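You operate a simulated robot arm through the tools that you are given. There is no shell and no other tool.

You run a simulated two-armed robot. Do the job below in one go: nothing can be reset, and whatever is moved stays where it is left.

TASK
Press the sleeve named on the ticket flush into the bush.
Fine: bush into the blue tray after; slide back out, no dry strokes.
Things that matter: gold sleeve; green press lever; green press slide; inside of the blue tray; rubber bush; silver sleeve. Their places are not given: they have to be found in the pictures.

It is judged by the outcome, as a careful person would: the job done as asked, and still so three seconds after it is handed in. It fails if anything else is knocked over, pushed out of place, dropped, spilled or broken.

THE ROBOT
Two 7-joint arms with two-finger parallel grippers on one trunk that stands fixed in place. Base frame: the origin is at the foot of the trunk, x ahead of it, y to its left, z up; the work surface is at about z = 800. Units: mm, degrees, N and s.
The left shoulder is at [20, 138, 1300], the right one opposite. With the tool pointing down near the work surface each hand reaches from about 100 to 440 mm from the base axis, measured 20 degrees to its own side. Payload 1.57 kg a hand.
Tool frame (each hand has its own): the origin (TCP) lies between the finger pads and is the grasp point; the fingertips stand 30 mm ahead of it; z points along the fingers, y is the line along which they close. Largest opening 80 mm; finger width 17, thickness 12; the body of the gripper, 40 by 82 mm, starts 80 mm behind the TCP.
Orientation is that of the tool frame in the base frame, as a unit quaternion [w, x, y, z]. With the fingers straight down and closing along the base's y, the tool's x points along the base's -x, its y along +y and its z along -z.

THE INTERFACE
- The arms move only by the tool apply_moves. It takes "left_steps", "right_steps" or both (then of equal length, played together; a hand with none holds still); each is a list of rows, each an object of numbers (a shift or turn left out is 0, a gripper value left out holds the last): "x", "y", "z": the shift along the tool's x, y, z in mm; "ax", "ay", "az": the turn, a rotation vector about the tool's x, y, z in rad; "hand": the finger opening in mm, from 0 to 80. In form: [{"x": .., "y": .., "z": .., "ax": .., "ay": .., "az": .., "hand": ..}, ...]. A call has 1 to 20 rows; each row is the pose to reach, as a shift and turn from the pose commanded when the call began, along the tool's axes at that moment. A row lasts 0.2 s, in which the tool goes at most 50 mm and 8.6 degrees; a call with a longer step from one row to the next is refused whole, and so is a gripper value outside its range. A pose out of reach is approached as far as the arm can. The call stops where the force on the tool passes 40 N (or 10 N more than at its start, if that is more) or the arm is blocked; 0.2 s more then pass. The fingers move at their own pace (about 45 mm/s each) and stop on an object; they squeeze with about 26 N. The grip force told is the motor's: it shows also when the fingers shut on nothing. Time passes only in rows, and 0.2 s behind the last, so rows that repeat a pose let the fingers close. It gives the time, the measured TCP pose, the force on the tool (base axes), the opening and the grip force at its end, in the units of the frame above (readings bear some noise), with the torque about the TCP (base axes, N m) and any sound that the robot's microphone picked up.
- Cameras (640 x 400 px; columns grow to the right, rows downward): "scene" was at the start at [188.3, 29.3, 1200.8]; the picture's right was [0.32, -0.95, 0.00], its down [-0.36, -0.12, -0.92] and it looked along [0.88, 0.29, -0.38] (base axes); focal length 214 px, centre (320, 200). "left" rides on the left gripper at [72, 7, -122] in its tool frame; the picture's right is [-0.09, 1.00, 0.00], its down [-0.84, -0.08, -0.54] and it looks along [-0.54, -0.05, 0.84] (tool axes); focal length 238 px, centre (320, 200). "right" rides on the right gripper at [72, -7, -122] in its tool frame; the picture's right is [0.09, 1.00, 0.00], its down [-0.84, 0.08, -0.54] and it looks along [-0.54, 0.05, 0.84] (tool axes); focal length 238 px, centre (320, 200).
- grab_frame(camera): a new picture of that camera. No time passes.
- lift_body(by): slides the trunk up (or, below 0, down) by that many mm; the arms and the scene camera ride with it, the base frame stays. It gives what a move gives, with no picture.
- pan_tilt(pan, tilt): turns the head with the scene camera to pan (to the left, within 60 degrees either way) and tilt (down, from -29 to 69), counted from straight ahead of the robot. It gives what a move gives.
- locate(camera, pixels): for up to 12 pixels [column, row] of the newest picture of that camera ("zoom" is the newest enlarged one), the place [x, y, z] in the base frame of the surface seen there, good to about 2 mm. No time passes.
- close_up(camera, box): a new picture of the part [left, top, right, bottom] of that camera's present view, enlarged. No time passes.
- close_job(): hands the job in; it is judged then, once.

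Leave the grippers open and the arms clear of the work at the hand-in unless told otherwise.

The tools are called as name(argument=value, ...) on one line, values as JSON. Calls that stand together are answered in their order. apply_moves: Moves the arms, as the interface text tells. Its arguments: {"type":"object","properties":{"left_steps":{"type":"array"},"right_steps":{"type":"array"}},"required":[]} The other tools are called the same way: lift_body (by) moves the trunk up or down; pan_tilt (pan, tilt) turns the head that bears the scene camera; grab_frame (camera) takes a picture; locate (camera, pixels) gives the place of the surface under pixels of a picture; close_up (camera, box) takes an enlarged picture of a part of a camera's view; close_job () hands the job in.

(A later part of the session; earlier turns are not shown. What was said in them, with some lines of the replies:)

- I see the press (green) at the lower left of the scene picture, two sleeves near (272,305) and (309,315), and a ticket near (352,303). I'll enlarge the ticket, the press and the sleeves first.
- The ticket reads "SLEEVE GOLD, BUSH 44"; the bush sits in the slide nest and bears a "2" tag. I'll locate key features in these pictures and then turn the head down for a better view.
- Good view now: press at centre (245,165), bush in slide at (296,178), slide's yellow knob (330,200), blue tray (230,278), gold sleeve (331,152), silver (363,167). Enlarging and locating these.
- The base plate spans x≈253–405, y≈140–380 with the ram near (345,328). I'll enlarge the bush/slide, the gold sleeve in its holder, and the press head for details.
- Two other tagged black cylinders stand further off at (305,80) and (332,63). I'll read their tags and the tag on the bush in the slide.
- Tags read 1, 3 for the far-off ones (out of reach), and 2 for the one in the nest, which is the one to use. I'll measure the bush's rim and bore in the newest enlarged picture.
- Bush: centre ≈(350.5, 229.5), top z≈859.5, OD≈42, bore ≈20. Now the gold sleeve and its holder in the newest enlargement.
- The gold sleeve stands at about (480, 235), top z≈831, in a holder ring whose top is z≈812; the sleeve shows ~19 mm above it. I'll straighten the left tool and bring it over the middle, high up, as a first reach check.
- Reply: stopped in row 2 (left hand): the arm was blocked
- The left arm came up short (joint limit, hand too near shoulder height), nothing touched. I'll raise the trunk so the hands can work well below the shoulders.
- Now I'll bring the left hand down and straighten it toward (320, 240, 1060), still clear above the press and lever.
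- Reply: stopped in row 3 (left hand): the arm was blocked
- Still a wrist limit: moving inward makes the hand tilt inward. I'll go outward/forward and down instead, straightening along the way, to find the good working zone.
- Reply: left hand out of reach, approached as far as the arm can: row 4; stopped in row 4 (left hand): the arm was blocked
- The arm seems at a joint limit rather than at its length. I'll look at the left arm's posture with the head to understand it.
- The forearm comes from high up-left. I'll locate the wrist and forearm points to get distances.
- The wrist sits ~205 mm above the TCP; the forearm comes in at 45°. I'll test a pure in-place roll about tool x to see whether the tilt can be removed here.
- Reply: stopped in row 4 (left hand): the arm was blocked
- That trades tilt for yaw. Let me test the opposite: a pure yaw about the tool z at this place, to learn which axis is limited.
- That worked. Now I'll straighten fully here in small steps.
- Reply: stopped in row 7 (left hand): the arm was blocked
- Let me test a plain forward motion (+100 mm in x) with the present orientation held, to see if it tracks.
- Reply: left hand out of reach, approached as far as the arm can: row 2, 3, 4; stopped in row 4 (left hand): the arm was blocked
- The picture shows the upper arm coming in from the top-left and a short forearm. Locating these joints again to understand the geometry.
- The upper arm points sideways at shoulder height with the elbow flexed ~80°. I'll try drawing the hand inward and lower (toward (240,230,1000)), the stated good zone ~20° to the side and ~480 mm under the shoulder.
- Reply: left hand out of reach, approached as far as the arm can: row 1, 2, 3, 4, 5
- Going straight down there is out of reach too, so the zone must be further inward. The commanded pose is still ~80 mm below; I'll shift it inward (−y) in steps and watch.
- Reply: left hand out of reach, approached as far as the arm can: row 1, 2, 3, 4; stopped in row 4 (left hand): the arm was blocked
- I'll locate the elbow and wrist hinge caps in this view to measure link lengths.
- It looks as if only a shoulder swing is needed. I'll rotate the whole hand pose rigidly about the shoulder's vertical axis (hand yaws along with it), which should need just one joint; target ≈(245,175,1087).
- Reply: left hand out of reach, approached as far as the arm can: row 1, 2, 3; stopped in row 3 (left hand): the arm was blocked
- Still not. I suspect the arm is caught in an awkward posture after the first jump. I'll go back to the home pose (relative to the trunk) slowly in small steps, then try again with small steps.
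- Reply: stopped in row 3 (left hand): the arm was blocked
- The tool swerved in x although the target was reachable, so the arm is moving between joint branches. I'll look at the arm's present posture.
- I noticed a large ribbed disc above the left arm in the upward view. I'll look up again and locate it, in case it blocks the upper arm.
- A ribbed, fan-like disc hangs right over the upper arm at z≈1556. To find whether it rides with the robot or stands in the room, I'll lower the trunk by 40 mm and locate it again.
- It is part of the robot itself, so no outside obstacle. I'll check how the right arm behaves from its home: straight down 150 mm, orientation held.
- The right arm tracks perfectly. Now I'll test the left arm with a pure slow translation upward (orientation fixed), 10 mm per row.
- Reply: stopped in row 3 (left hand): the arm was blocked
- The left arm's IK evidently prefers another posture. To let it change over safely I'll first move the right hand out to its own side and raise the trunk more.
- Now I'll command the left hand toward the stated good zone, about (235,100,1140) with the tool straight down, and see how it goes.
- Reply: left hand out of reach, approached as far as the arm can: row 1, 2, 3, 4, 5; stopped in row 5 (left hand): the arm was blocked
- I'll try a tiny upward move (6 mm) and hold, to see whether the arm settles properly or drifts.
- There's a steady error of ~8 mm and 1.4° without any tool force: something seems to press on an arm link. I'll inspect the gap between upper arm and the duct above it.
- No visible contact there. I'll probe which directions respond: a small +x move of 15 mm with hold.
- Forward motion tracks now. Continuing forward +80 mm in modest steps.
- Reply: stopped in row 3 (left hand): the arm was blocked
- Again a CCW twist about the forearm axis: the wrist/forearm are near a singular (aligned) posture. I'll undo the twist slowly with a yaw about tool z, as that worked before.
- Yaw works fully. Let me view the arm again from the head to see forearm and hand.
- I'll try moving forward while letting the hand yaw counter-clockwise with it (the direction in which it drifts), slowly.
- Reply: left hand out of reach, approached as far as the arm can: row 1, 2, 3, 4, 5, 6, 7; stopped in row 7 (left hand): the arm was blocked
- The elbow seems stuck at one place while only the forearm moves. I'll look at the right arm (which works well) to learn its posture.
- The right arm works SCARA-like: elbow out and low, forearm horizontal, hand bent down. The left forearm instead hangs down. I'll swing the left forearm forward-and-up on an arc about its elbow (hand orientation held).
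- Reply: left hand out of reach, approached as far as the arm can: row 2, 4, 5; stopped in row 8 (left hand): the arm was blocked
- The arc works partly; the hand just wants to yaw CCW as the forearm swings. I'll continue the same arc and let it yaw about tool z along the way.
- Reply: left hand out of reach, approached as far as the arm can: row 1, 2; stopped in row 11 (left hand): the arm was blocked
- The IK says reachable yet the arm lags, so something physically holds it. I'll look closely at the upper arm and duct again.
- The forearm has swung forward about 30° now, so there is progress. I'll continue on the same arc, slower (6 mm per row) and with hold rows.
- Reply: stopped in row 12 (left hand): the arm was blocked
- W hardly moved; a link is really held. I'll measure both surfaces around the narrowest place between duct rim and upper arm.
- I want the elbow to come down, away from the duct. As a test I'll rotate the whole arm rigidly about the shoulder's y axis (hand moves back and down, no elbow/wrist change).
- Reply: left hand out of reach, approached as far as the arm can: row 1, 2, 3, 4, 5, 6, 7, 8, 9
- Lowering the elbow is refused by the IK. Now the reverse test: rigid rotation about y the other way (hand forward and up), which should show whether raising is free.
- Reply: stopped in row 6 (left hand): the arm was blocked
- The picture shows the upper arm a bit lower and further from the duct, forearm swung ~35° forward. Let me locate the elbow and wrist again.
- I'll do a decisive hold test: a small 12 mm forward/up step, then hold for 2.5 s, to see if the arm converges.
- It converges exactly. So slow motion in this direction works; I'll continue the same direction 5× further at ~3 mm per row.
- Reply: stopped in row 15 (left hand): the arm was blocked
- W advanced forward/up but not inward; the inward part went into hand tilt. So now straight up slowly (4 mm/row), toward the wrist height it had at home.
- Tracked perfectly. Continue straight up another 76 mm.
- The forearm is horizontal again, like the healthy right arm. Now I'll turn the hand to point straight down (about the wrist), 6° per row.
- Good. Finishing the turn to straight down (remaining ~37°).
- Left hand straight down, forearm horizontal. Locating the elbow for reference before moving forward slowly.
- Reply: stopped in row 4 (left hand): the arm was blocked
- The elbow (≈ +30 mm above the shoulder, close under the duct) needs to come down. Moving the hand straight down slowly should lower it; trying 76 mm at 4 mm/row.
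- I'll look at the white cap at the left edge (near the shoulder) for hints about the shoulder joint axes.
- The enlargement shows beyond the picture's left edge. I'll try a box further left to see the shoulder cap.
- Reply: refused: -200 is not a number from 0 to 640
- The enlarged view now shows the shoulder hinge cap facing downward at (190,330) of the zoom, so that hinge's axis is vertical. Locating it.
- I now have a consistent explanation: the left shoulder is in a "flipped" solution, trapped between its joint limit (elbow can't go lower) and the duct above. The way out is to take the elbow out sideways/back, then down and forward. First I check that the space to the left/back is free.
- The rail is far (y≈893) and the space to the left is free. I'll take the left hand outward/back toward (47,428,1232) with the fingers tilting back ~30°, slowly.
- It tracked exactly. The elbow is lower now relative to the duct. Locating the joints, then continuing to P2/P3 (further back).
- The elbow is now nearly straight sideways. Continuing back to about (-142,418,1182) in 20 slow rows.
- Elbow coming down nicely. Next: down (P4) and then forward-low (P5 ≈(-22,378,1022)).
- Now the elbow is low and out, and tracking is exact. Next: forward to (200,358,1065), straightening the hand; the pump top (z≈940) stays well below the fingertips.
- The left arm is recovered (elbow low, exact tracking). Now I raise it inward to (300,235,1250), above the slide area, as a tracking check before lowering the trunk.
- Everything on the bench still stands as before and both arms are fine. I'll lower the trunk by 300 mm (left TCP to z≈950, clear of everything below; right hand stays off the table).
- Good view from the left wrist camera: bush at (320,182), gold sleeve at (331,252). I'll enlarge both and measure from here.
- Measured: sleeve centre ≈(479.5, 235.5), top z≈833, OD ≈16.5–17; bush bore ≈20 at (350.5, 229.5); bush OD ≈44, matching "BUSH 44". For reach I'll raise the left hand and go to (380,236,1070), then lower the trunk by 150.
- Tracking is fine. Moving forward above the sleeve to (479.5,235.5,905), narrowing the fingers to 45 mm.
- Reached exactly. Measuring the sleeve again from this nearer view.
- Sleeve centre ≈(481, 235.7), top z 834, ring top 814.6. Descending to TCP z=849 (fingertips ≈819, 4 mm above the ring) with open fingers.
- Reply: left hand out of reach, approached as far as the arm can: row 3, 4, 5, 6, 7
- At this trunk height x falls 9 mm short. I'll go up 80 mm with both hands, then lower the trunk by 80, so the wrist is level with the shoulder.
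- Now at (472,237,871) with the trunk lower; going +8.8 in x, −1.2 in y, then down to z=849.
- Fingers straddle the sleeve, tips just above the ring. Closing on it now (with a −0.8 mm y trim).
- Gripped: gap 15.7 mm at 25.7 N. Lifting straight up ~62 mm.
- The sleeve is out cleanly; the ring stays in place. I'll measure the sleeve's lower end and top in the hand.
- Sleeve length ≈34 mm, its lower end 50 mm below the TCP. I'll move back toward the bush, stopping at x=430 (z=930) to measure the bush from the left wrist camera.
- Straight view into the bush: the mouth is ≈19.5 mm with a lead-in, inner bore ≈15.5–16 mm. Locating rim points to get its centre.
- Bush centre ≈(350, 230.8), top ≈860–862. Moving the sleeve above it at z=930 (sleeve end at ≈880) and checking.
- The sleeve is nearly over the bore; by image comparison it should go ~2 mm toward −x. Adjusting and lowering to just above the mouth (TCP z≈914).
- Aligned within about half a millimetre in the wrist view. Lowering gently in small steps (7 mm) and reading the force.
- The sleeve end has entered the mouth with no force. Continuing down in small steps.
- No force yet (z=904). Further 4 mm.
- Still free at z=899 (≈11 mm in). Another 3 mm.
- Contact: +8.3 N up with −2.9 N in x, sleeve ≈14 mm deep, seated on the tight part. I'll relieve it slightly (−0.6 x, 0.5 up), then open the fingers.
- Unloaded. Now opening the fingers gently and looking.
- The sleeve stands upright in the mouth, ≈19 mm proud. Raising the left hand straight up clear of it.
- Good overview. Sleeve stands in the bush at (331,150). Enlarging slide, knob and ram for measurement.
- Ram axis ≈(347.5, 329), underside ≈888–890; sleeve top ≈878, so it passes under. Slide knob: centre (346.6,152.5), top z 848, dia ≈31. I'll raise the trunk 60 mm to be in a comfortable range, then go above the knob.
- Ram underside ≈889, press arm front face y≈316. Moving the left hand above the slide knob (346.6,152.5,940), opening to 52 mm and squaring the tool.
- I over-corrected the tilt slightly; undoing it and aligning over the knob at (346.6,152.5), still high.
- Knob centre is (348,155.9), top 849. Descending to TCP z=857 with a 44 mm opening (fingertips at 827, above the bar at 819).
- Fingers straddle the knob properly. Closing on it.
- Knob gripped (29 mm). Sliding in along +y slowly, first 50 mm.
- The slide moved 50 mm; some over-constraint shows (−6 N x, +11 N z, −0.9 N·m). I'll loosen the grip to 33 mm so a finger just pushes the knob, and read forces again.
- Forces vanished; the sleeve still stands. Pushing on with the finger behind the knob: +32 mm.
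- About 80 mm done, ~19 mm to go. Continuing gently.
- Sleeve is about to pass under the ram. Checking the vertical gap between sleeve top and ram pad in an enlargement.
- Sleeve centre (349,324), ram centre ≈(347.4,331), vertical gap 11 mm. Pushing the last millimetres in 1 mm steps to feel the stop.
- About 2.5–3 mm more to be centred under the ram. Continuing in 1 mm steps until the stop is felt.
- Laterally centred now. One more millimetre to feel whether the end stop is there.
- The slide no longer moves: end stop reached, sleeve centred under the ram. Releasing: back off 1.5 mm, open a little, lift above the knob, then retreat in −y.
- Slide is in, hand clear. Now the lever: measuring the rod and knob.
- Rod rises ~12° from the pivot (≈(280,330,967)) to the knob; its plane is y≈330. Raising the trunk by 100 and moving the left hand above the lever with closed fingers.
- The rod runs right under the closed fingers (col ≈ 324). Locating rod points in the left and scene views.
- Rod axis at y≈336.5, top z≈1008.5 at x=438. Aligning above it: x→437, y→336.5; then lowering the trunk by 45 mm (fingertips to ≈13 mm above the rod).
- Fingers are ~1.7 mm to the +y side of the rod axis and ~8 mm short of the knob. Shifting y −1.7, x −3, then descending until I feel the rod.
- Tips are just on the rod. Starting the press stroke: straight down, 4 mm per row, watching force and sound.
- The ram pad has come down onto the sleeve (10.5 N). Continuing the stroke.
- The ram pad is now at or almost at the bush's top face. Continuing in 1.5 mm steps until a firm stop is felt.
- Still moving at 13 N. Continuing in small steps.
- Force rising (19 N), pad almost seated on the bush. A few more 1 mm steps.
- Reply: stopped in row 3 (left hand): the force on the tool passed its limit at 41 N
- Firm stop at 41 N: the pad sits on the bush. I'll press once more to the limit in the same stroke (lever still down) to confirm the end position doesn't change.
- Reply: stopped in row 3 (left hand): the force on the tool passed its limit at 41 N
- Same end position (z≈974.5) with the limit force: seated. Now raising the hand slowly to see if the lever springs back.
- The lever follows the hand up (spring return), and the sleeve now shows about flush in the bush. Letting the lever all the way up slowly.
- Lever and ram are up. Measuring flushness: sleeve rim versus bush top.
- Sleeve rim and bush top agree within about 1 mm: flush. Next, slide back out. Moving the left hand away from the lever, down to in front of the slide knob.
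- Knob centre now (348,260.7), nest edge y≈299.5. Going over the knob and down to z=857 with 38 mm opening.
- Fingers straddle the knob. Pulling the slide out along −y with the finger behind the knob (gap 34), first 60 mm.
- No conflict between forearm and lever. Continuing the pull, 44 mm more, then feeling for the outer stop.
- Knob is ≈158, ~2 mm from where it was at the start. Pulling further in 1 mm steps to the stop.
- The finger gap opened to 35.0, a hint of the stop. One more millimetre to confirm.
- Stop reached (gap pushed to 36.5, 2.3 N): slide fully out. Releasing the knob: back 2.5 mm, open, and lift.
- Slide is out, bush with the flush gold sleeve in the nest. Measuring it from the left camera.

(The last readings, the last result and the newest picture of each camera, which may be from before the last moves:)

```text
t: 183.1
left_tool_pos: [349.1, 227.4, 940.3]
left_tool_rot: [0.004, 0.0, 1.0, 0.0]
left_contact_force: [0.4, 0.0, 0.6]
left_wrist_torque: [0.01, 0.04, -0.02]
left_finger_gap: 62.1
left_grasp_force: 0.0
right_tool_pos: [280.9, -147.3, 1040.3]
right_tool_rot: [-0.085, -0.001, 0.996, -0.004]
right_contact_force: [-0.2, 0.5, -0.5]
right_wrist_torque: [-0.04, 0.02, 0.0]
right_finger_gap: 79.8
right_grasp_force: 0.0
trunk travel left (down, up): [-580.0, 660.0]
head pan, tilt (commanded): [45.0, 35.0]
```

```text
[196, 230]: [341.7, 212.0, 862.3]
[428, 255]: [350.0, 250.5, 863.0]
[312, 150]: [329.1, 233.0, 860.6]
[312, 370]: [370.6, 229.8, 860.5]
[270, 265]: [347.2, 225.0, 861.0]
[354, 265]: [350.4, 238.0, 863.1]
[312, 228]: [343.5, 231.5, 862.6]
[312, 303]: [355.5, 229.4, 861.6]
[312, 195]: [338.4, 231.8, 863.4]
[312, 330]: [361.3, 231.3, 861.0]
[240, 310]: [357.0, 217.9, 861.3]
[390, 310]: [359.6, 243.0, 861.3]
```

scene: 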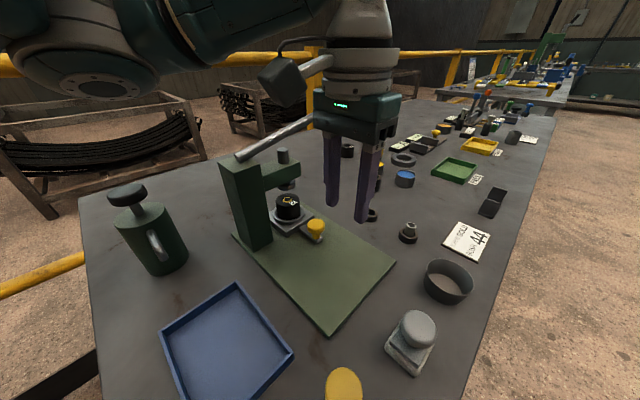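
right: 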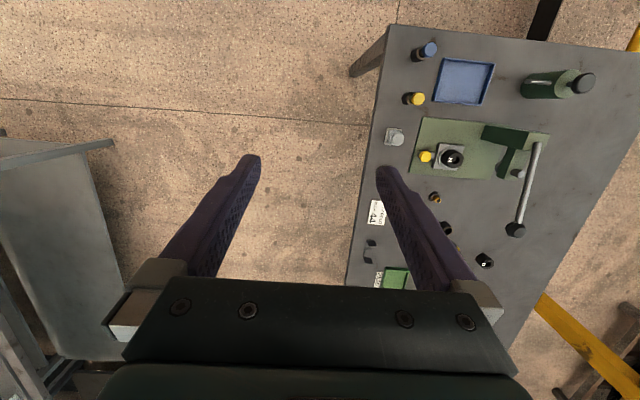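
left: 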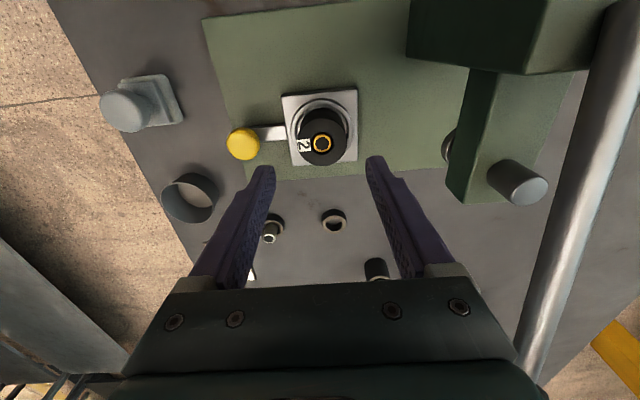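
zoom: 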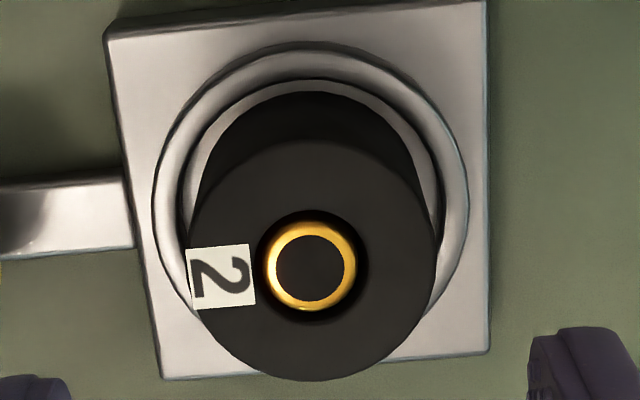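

Sleeve rim and bush top both average ≈862: flush. Bush centre (349.8,231.3). Descending around it with 62 mm opening to TCP z=866 (tips ≈836, above the nest ring).

apply_moves(left_steps=[{"x": -0.7, "y": 3.9, "z": 8, "hand": 62}, {"x": -0.7, "y": 3.9, "z": 20, "hand": 62}, {"x": -0.7, "y": 3.9, "z": 32, "hand": 62}, {"x": -0.7, "y": 3.9, "z": 44, "hand": 62}, {"x": -0.7, "y": 3.9, "z": 56, "hand": 62}, {"x": -0.7, "y": 3.9, "z": 66, "hand": 62}, {"x": -0.7, "y": 3.9, "z": 74, "hand": 62}, {"x": -0.7, "y": 3.9, "z": 74, "hand": 62}])

close_up(camera="left", box=[240, 90, 400, 210])

close_up(camera="scene", box=[260, 140, 400, 260])

```text
t: 184.9
left_tool_pos: [349.5, 231.2, 865.0]
left_tool_rot: [0.003, -0.001, 1.0, 0.0]
left_contact_force: [-0.1, -0.5, -0.4]
left_wrist_torque: [-0.03, -0.03, -0.02]
left_finger_gap: 62.2
left_grasp_force: 0.0
right_tool_pos: [280.3, -146.0, 1040.0]
right_tool_rot: [-0.084, -0.001, 0.996, -0.003]
right_contact_force: [-0.2, -0.1, 0.0]
right_wrist_torque: [-0.01, -0.01, -0.02]
right_finger_gap: 79.7
right_grasp_force: 0.1
trunk travel left (down, up): [-580.0, 660.0]
head pan, tilt (commanded): [45.0, 35.0]
```

```text
3.33 times, centred on (320, 150) of left
```

zoom: 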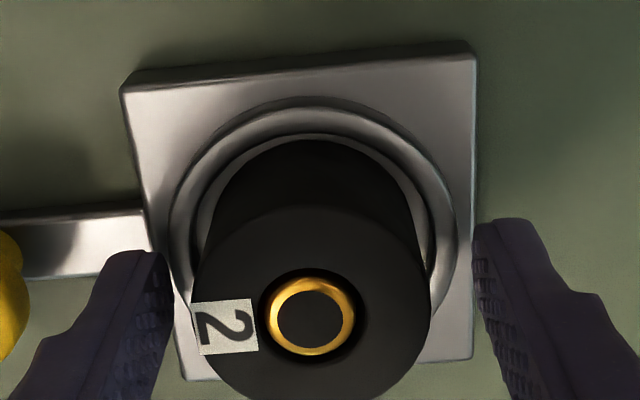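

```text
3.33 times, centred on (330, 200) of scene
```

zoom: 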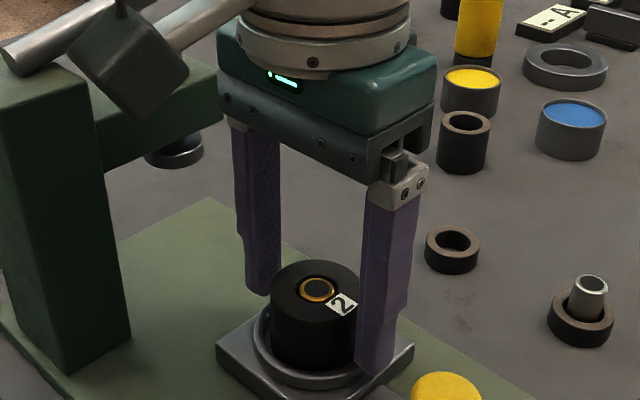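

Fingers surround the bush. Trimming y by −1.2 mm and closing.

apply_moves(left_steps=[{"y": -1.2, "hand": 54}, {"y": -1.2, "hand": 46}, {"y": -1.2, "hand": 38}, {"y": -1.2, "hand": 38}, {"y": -1.2, "hand": 38}])

close_up(camera="scene", box=[260, 140, 400, 260])

```text
t: 186.1
left_tool_pos: [351.2, 231.0, 865.7]
left_tool_rot: [0.004, -0.001, 1.0, 0.0]
left_contact_force: [-0.1, 0.1, 1.3]
left_wrist_torque: [0.02, 0.01, -0.02]
left_finger_gap: 42.3
left_grasp_force: 26.3
right_tool_pos: [280.6, -147.1, 1039.2]
right_tool_rot: [-0.083, -0.001, 0.997, -0.002]
right_contact_force: [-1.1, -0.6, 0.1]
right_wrist_torque: [-0.04, 0.01, 0.02]
right_finger_gap: 79.6
right_grasp_force: 0.2
trunk travel left (down, up): [-580.0, 660.0]
head pan, tilt (commanded): [45.0, 35.0]
```

```text
3.33 times, centred on (330, 200) of scene
```

zoom: 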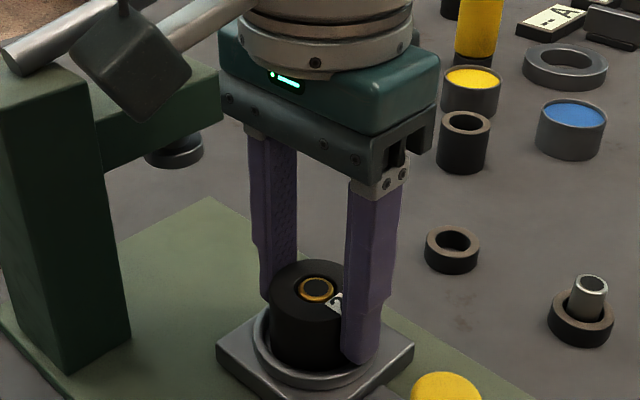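

Bush gripped (42.3 mm, 26 N). Lifting straight up slowly.

apply_moves(left_steps=[{"z": -3}, {"z": -7}, {"z": -12}, {"z": -18}, {"z": -26}, {"z": -36}, {"z": -46}, {"z": -58}, {"z": -70}, {"z": -82}, {"z": -82}])

close_up(camera="scene", box=[260, 100, 400, 260])

```text
t: 188.5
left_tool_pos: [349.5, 231.1, 947.6]
left_tool_rot: [0.004, 0.001, 1.0, -0.001]
left_contact_force: [0.1, -0.3, -0.8]
left_wrist_torque: [0.01, 0.02, -0.03]
left_finger_gap: 42.6
left_grasp_force: 25.9
right_tool_pos: [280.2, -147.1, 1039.9]
right_tool_rot: [-0.084, -0.001, 0.996, -0.003]
right_contact_force: [-0.6, -0.2, -0.1]
right_wrist_torque: [0.01, -0.02, 0.0]
right_finger_gap: 80.0
right_grasp_force: 0.2
trunk travel left (down, up): [-580.0, 660.0]
head pan, tilt (commanded): [45.0, 35.0]
```

```text
2.50 times, centred on (330, 180) of scene
```

zoom: 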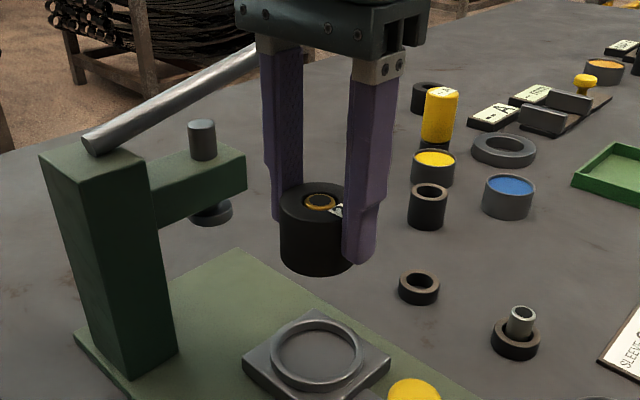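

The bush (with sleeve) is out of the nest. Locating its lower edge relative to the hand.

locate(camera="zoom", pixels=[[305, 272], [290, 262], [285, 200], [320, 188], [315, 230], [320, 205], [345, 250]])

close_up(camera="scene", box=[310, 165, 360, 215])

```text
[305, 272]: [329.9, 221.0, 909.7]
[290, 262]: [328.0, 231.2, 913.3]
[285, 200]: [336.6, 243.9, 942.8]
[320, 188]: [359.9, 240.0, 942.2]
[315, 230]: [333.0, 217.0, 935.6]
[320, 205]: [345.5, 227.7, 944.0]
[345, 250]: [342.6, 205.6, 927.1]
```

```text
8.00 times, centred on (335, 190) of scene
```

zoom: 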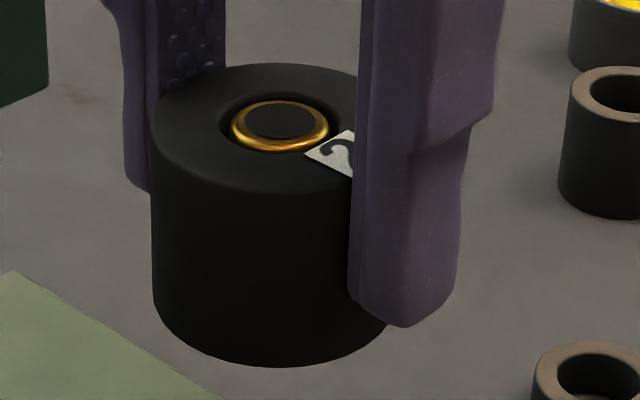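

Bush height ≈34.5 mm, its bottom 39.5 mm below the TCP; sleeve rim level with the mouth. Now the tray (centre ≈(162,211), floor 801.6). Raising the trunk by 250 mm first so the left arm can work close to the body.

lift_body(by=250)

grab_frame(camera="scene")

```text
t: 191.1
left_tool_pos: [350.4, 231.4, 1196.4]
left_tool_rot: [0.004, 0.0, 1.0, -0.001]
left_contact_force: [0.4, 0.6, -2.3]
left_wrist_torque: [0.0, 0.01, 0.01]
left_finger_gap: 42.5
left_grasp_force: 26.1
right_tool_pos: [281.5, -146.4, 1290.3]
right_tool_rot: [-0.084, -0.001, 0.996, -0.004]
right_contact_force: [0.1, 0.7, 0.7]
right_wrist_torque: [-0.03, 0.02, 0.02]
right_finger_gap: 80.1
right_grasp_force: 0.1
trunk travel left (down, up): [-830.0, 410.0]
head pan, tilt (commanded): [45.0, 35.0]
```

```text
taken
```

scene: 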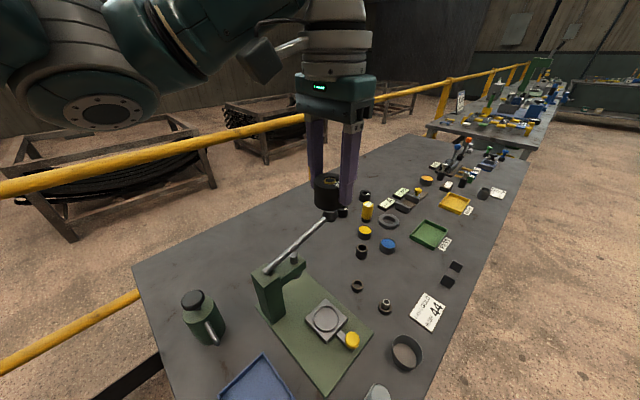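

Moving the bush toward above the tray: (350,231,1196) → (162,211,960) in slow even steps.

apply_moves(left_steps=[{"x": 9.4, "y": -1, "z": 11.8}, {"x": 18.8, "y": -2, "z": 23.6}, {"x": 28.2, "y": -3, "z": 35.4}, {"x": 37.6, "y": -4, "z": 47.2}, {"x": 47, "y": -5, "z": 59}, {"x": 56.4, "y": -6, "z": 70.8}, {"x": 65.8, "y": -7, "z": 82.6}, {"x": 75.2, "y": -8, "z": 94.4}, {"x": 84.6, "y": -9, "z": 106.2}, {"x": 94, "y": -10, "z": 118}, {"x": 103.4, "y": -11, "z": 129.8}, {"x": 112.8, "y": -12, "z": 141.6}, {"x": 122.2, "y": -13, "z": 153.4}, {"x": 131.6, "y": -14, "z": 165.2}, {"x": 141, "y": -15, "z": 177}, {"x": 150.4, "y": -16, "z": 188.8}, {"x": 159.8, "y": -17, "z": 200.6}, {"x": 169.2, "y": -18, "z": 212.4}, {"x": 178.6, "y": -19, "z": 224.2}, {"x": 188, "y": -20, "z": 236}])

pan_tilt(pan=45, tilt=60)

grab_frame(camera="scene")

grab_frame(camera="left")

```text
t: 195.3
left_tool_pos: [164.1, 210.9, 961.1]
left_tool_rot: [0.003, 0.001, 1.0, -0.001]
left_contact_force: [-0.3, -0.2, -1.8]
left_wrist_torque: [-0.02, 0.03, -0.04]
left_finger_gap: 42.3
left_grasp_force: 25.6
right_tool_pos: [279.6, -147.0, 1290.1]
right_tool_rot: [-0.083, -0.002, 0.997, -0.004]
right_contact_force: [0.2, -0.5, -0.8]
right_wrist_torque: [0.02, 0.0, -0.01]
right_finger_gap: 80.0
right_grasp_force: 0.0
trunk travel left (down, up): [-830.0, 410.0]
head pan, tilt (commanded): [45.0, 35.0]
```

```text
t: 196.2
left_tool_pos: [164.2, 210.8, 961.2]
left_tool_rot: [0.004, 0.0, 1.0, -0.001]
left_contact_force: [0.3, 0.1, -0.6]
left_wrist_torque: [-0.04, -0.01, -0.02]
left_finger_gap: 42.5
left_grasp_force: 26.3
right_tool_pos: [281.3, -146.5, 1290.8]
right_tool_rot: [-0.084, -0.001, 0.996, -0.004]
right_contact_force: [0.1, 0.8, 1.1]
right_wrist_torque: [0.01, 0.02, 0.0]
right_finger_gap: 80.0
right_grasp_force: 0.1
trunk travel left (down, up): [-830.0, 410.0]
head pan, tilt (commanded): [45.0, 60.0]
```

```text
taken
```

scene: 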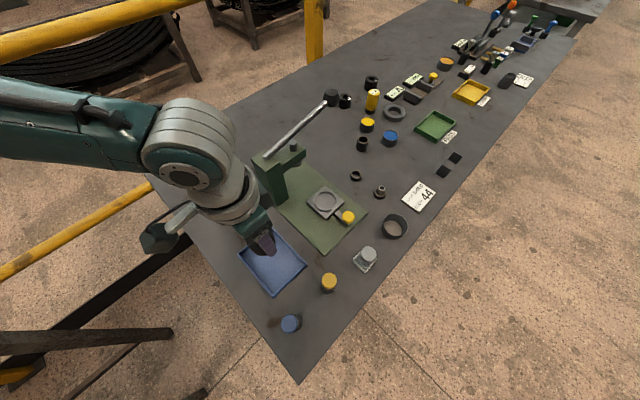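

```text
taken
```

left: 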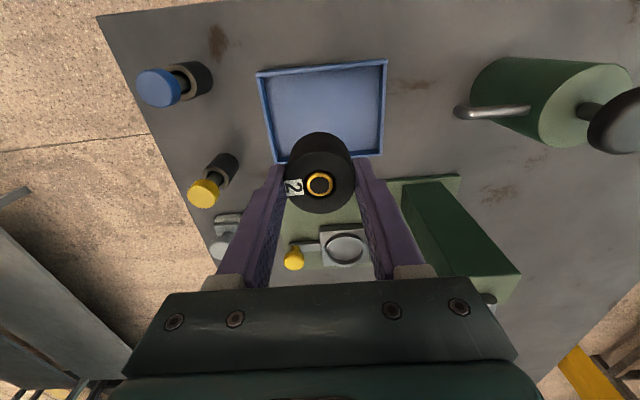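

Locating the tray's rim and floor from the left camera.

locate(camera="left", pixels=[[258, 74], [385, 61], [381, 154], [280, 160], [320, 67], [262, 115], [385, 105], [320, 100], [360, 120], [285, 130], [300, 85], [365, 85]])

close_up(camera="scene", box=[200, 200, 340, 310])

```text
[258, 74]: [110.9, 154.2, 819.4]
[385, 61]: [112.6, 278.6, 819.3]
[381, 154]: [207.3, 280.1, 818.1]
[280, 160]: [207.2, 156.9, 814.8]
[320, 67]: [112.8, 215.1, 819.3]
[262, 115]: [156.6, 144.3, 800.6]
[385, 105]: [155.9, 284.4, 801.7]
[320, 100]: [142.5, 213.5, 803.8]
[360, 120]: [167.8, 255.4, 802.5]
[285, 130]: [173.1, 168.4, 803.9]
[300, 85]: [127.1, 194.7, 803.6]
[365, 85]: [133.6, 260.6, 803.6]
```

```text
3.64 times, centred on (270, 255) of scene
```

zoom: 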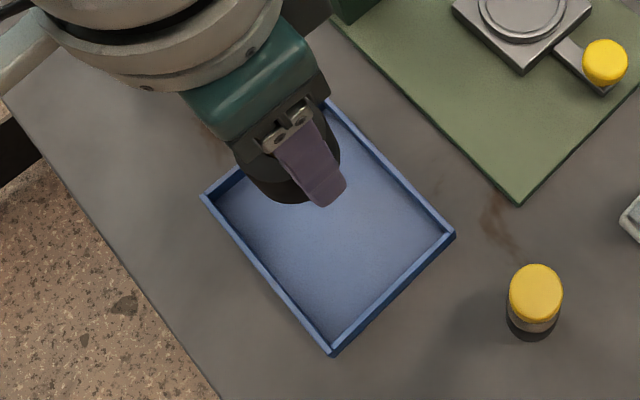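

Tray spans x≈111–207, y≈155–279, floor ≈803. Aligning to (160,216) and lowering to z≈850 (bush bottom ≈ 7 mm above the floor).

apply_moves(left_steps=[{"x": 2, "y": 2.5, "z": 10}, {"x": 4, "y": 5, "z": 22}, {"x": 4, "y": 5, "z": 34}, {"x": 4, "y": 5, "z": 46}, {"x": 4, "y": 5, "z": 58}, {"x": 4, "y": 5, "z": 70}, {"x": 4, "y": 5, "z": 82}, {"x": 4, "y": 5, "z": 94}, {"x": 4, "y": 5, "z": 104}, {"x": 4, "y": 5, "z": 111}, {"x": 4, "y": 5, "z": 111}])

grab_frame(camera="left")

close_up(camera="scene", box=[200, 200, 340, 310])

```text
t: 198.6
left_tool_pos: [160.9, 216.1, 850.1]
left_tool_rot: [0.003, 0.0, 1.0, -0.002]
left_contact_force: [0.2, 0.5, -1.2]
left_wrist_torque: [-0.01, -0.02, 0.03]
left_finger_gap: 42.6
left_grasp_force: 26.4
right_tool_pos: [280.4, -147.0, 1289.9]
right_tool_rot: [-0.083, -0.001, 0.997, -0.003]
right_contact_force: [-1.0, -0.2, -0.2]
right_wrist_torque: [0.03, -0.02, -0.04]
right_finger_gap: 79.9
right_grasp_force: 0.0
trunk travel left (down, up): [-830.0, 410.0]
head pan, tilt (commanded): [45.0, 60.0]
```

```text
taken
```

left: 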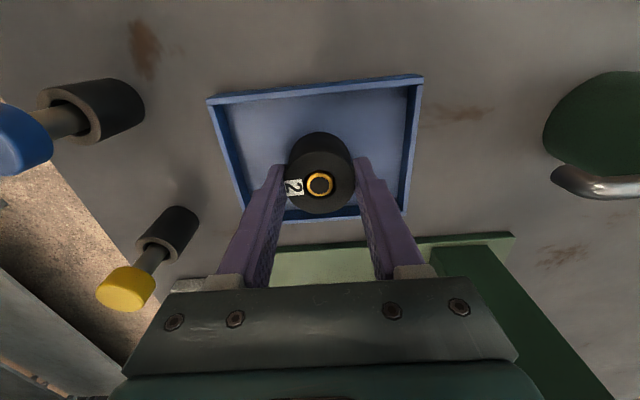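

```text
3.64 times, centred on (270, 255) of scene
```

zoom: 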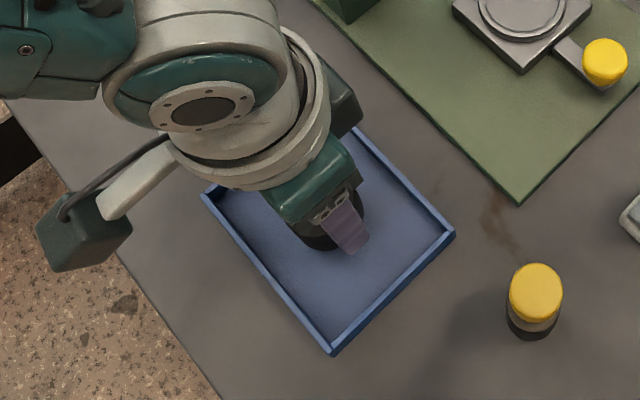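

Centred above the tray floor. Lowering gently until touch.

apply_moves(left_steps=[{"z": 1.5}, {"z": 3}, {"z": 4.5}, {"z": 6}, {"z": 7}])

```text
t: 199.8
left_tool_pos: [160.9, 216.1, 843.4]
left_tool_rot: [0.003, 0.0, 1.0, -0.001]
left_contact_force: [-4.6, -2.4, 24.8]
left_wrist_torque: [-0.01, 0.17, 0.02]
left_finger_gap: 42.5
left_grasp_force: 25.8
right_tool_pos: [281.4, -146.9, 1290.1]
right_tool_rot: [-0.085, -0.002, 0.996, -0.002]
right_contact_force: [0.6, -0.1, -0.1]
right_wrist_torque: [0.01, -0.01, -0.01]
right_finger_gap: 80.0
right_grasp_force: 0.0
trunk travel left (down, up): [-830.0, 410.0]
head pan, tilt (commanded): [45.0, 60.0]
```

Touched the tray floor (25 N). Relieving by 0.6 mm and opening the fingers.

apply_moves(left_steps=[{"z": -0.4}, {"z": -0.6}, {"z": -0.6, "hand": 46}, {"z": -0.6, "hand": 54}, {"z": -0.6, "hand": 62}, {"z": -0.6, "hand": 64}, {"z": -0.6, "hand": 64}])

grab_frame(camera="left")

close_up(camera="scene", box=[200, 200, 340, 310])

```text
t: 201.4
left_tool_pos: [161.7, 215.8, 843.4]
left_tool_rot: [0.003, 0.001, 1.0, -0.001]
left_contact_force: [-0.5, -0.1, 0.4]
left_wrist_torque: [0.0, 0.01, -0.01]
left_finger_gap: 64.3
left_grasp_force: 0.0
right_tool_pos: [280.7, -146.5, 1289.9]
right_tool_rot: [-0.084, -0.001, 0.996, -0.002]
right_contact_force: [0.3, -0.2, -0.8]
right_wrist_torque: [0.01, -0.03, -0.04]
right_finger_gap: 80.0
right_grasp_force: 0.1
trunk travel left (down, up): [-830.0, 410.0]
head pan, tilt (commanded): [45.0, 60.0]
```

```text
taken
```

left: 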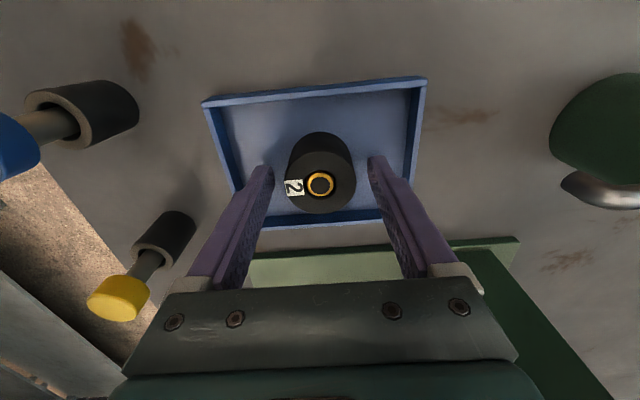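

```text
3.64 times, centred on (270, 255) of scene
```

zoom: 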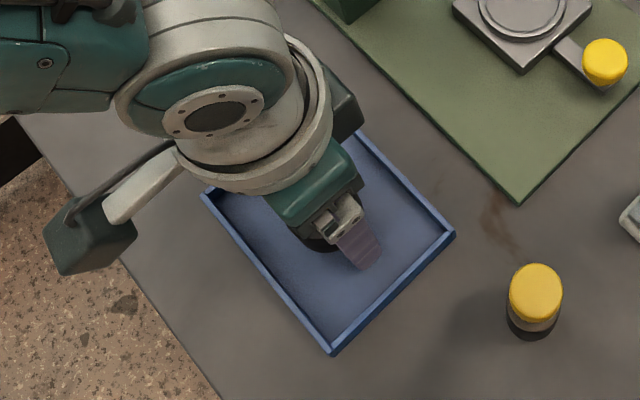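

The bush stands released in the tray. Raising the hand straight up, clear of it.

apply_moves(left_steps=[{"z": -6, "hand": 64}, {"z": -16, "hand": 64}, {"z": -28, "hand": 64}, {"z": -42, "hand": 64}, {"z": -58, "hand": 64}, {"z": -74, "hand": 64}, {"z": -90, "hand": 64}, {"z": -106, "hand": 64}, {"z": -122, "hand": 64}, {"z": -138, "hand": 64}, {"z": -150, "hand": 64}, {"z": -150, "hand": 64}])

grab_frame(camera="left")

close_up(camera="left", box=[240, 60, 400, 180])

grab_frame(camera="scene")

```text
t: 204.0
left_tool_pos: [162.2, 216.7, 992.6]
left_tool_rot: [0.003, 0.0, 1.0, -0.001]
left_contact_force: [-0.9, -0.3, -0.6]
left_wrist_torque: [0.01, -0.03, -0.04]
left_finger_gap: 63.8
left_grasp_force: 0.2
right_tool_pos: [280.0, -145.9, 1290.9]
right_tool_rot: [-0.084, -0.002, 0.996, -0.004]
right_contact_force: [0.6, 0.1, -0.3]
right_wrist_torque: [0.0, 0.0, 0.0]
right_finger_gap: 80.1
right_grasp_force: 0.1
trunk travel left (down, up): [-830.0, 410.0]
head pan, tilt (commanded): [45.0, 60.0]
```

```text
taken
```

left: 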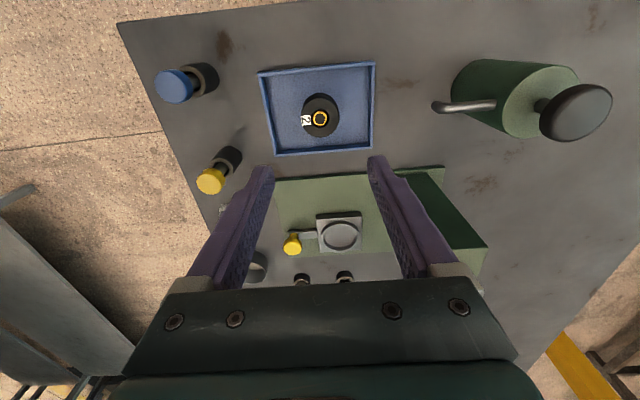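

```text
3.33 times, centred on (320, 120) of left
```

zoom: 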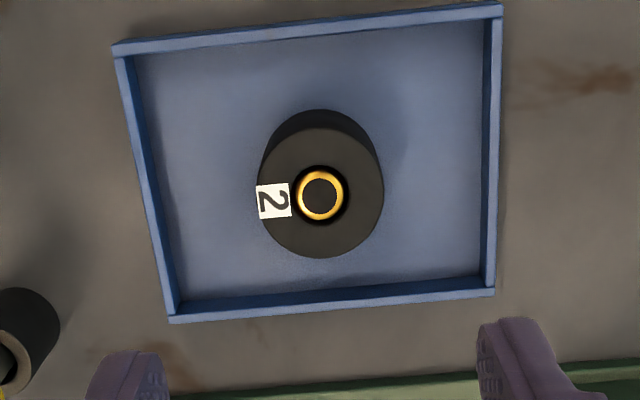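

```text
taken
```

scene: 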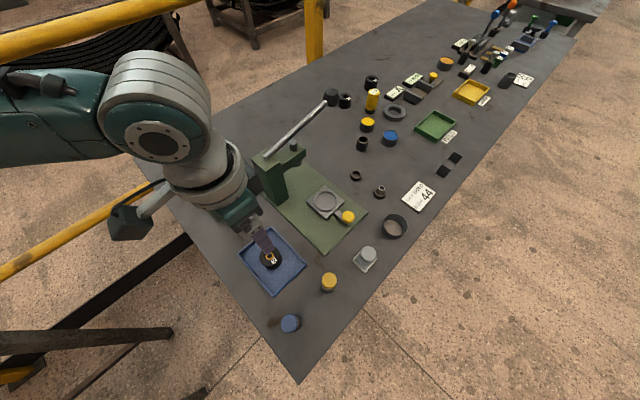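

The bush stands in the middle of the tray. A last check of flushness and that the slide, lever and other things are right.

locate(camera="zoom", pixels=[[300, 196], [341, 196], [320, 174], [320, 217], [280, 165], [365, 200], [320, 245], [330, 145], [300, 240], [350, 235]])

close_up(camera="left", box=[300, 90, 340, 145])

close_up(camera="scene", box=[240, 70, 440, 270])

```text
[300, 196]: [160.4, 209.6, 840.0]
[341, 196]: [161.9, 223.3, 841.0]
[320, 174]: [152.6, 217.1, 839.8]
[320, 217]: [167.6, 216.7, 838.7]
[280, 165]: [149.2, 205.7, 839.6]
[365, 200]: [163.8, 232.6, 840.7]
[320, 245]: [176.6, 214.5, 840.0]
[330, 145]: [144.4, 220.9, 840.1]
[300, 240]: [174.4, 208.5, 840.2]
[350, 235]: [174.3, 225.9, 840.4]
```

```text
7.27 times, centred on (320, 118) of left
```

zoom: 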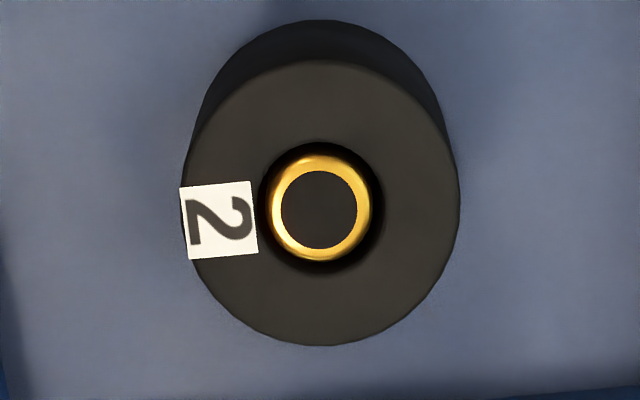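

```text
2.00 times, centred on (340, 170) of scene
```

zoom: 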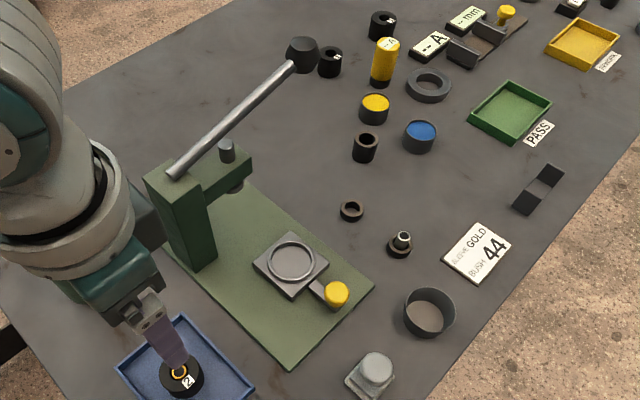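

Sleeve rim (≈839.9) and bush top (≈840.2) are flush; slide is out, lever up, silver sleeve, ring, ticket and the rest unmoved. Opening the gripper fully and raising the trunk by 200 mm to take both arms clear.

apply_moves(left_steps=[{"z": -8, "hand": 72}, {"z": -16, "hand": 80}, {"z": -16, "hand": 80}])

lift_body(by=200)

grab_frame(camera="scene")

grab_frame(camera="left")

```text
t: 204.8
left_tool_pos: [160.6, 214.8, 1009.3]
left_tool_rot: [0.004, 0.0, 1.0, 0.0]
left_contact_force: [0.8, 0.3, 0.5]
left_wrist_torque: [0.01, 0.01, 0.02]
left_finger_gap: 80.0
left_grasp_force: 0.0
right_tool_pos: [280.6, -147.5, 1290.3]
right_tool_rot: [-0.084, -0.002, 0.996, -0.004]
right_contact_force: [-0.9, -0.2, 0.1]
right_wrist_torque: [0.01, -0.02, 0.01]
right_finger_gap: 79.9
right_grasp_force: 0.1
trunk travel left (down, up): [-830.0, 410.0]
head pan, tilt (commanded): [45.0, 60.0]
```

```text
t: 207.0
left_tool_pos: [161.8, 215.2, 1209.0]
left_tool_rot: [0.004, 0.0, 1.0, -0.001]
left_contact_force: [-0.1, -0.4, 0.1]
left_wrist_torque: [0.01, -0.03, -0.01]
left_finger_gap: 79.9
left_grasp_force: 0.0
right_tool_pos: [280.5, -146.7, 1490.8]
right_tool_rot: [-0.084, -0.002, 0.996, -0.004]
right_contact_force: [0.0, -0.3, -0.1]
right_wrist_torque: [-0.03, -0.01, -0.03]
right_finger_gap: 80.1
right_grasp_force: 0.0
trunk travel left (down, up): [-1030.0, 210.0]
head pan, tilt (commanded): [45.0, 60.0]
```

```text
taken
```

scene: 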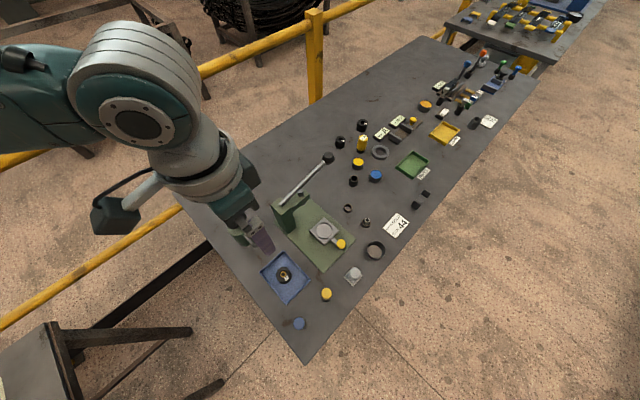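

```text
taken
```

left: 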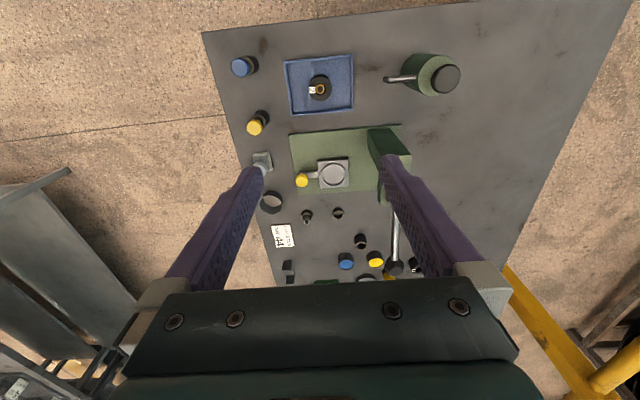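

The gold sleeve is flush in the bush and the bush stands in the blue tray. The slide is back out and the lever is up after one working stroke. Both grippers are open and the arms are well clear, so I'm handing in the job.

close_job()

```text
The job is handed in.
```

The job is handed in. The gold sleeve is pressed into the bush, and the bush stands in the middle of the blue tray.

- **Sleeve:** The ticket read "SLEEVE GOLD, BUSH 44", so I used the gold one. After pressing, its rim measured about 839.9 mm and the bush top about 840.2 mm. That is flush within the 2 mm the camera can measure.
- **Which bush:** I used the bush already in the slide. It carries tag 2, not 44. I took "44" to be its outer diameter, which measured about 44 mm. The other two tagged bushes (1 and 3) were out of reach.
- **Press:** I made one stroke, with the sleeve in place, to a firm stop at the 40 N limit. I pressed to that stop a second time before letting the lever back up. There were no dry strokes.
- **Slide and lever:** The slide is back out against its outer stop. The lever sprang back to its raised position.
- **Everything else:** The silver sleeve, holder ring, ticket and other items stand where they were, as far as the final pictures show.
- **Hand-in state:** Both grippers are open and both arms are raised clear of the work.

Early on the left arm got stuck in a bad posture. I spent about a minute of robot time freeing it in the air, and nothing was touched.
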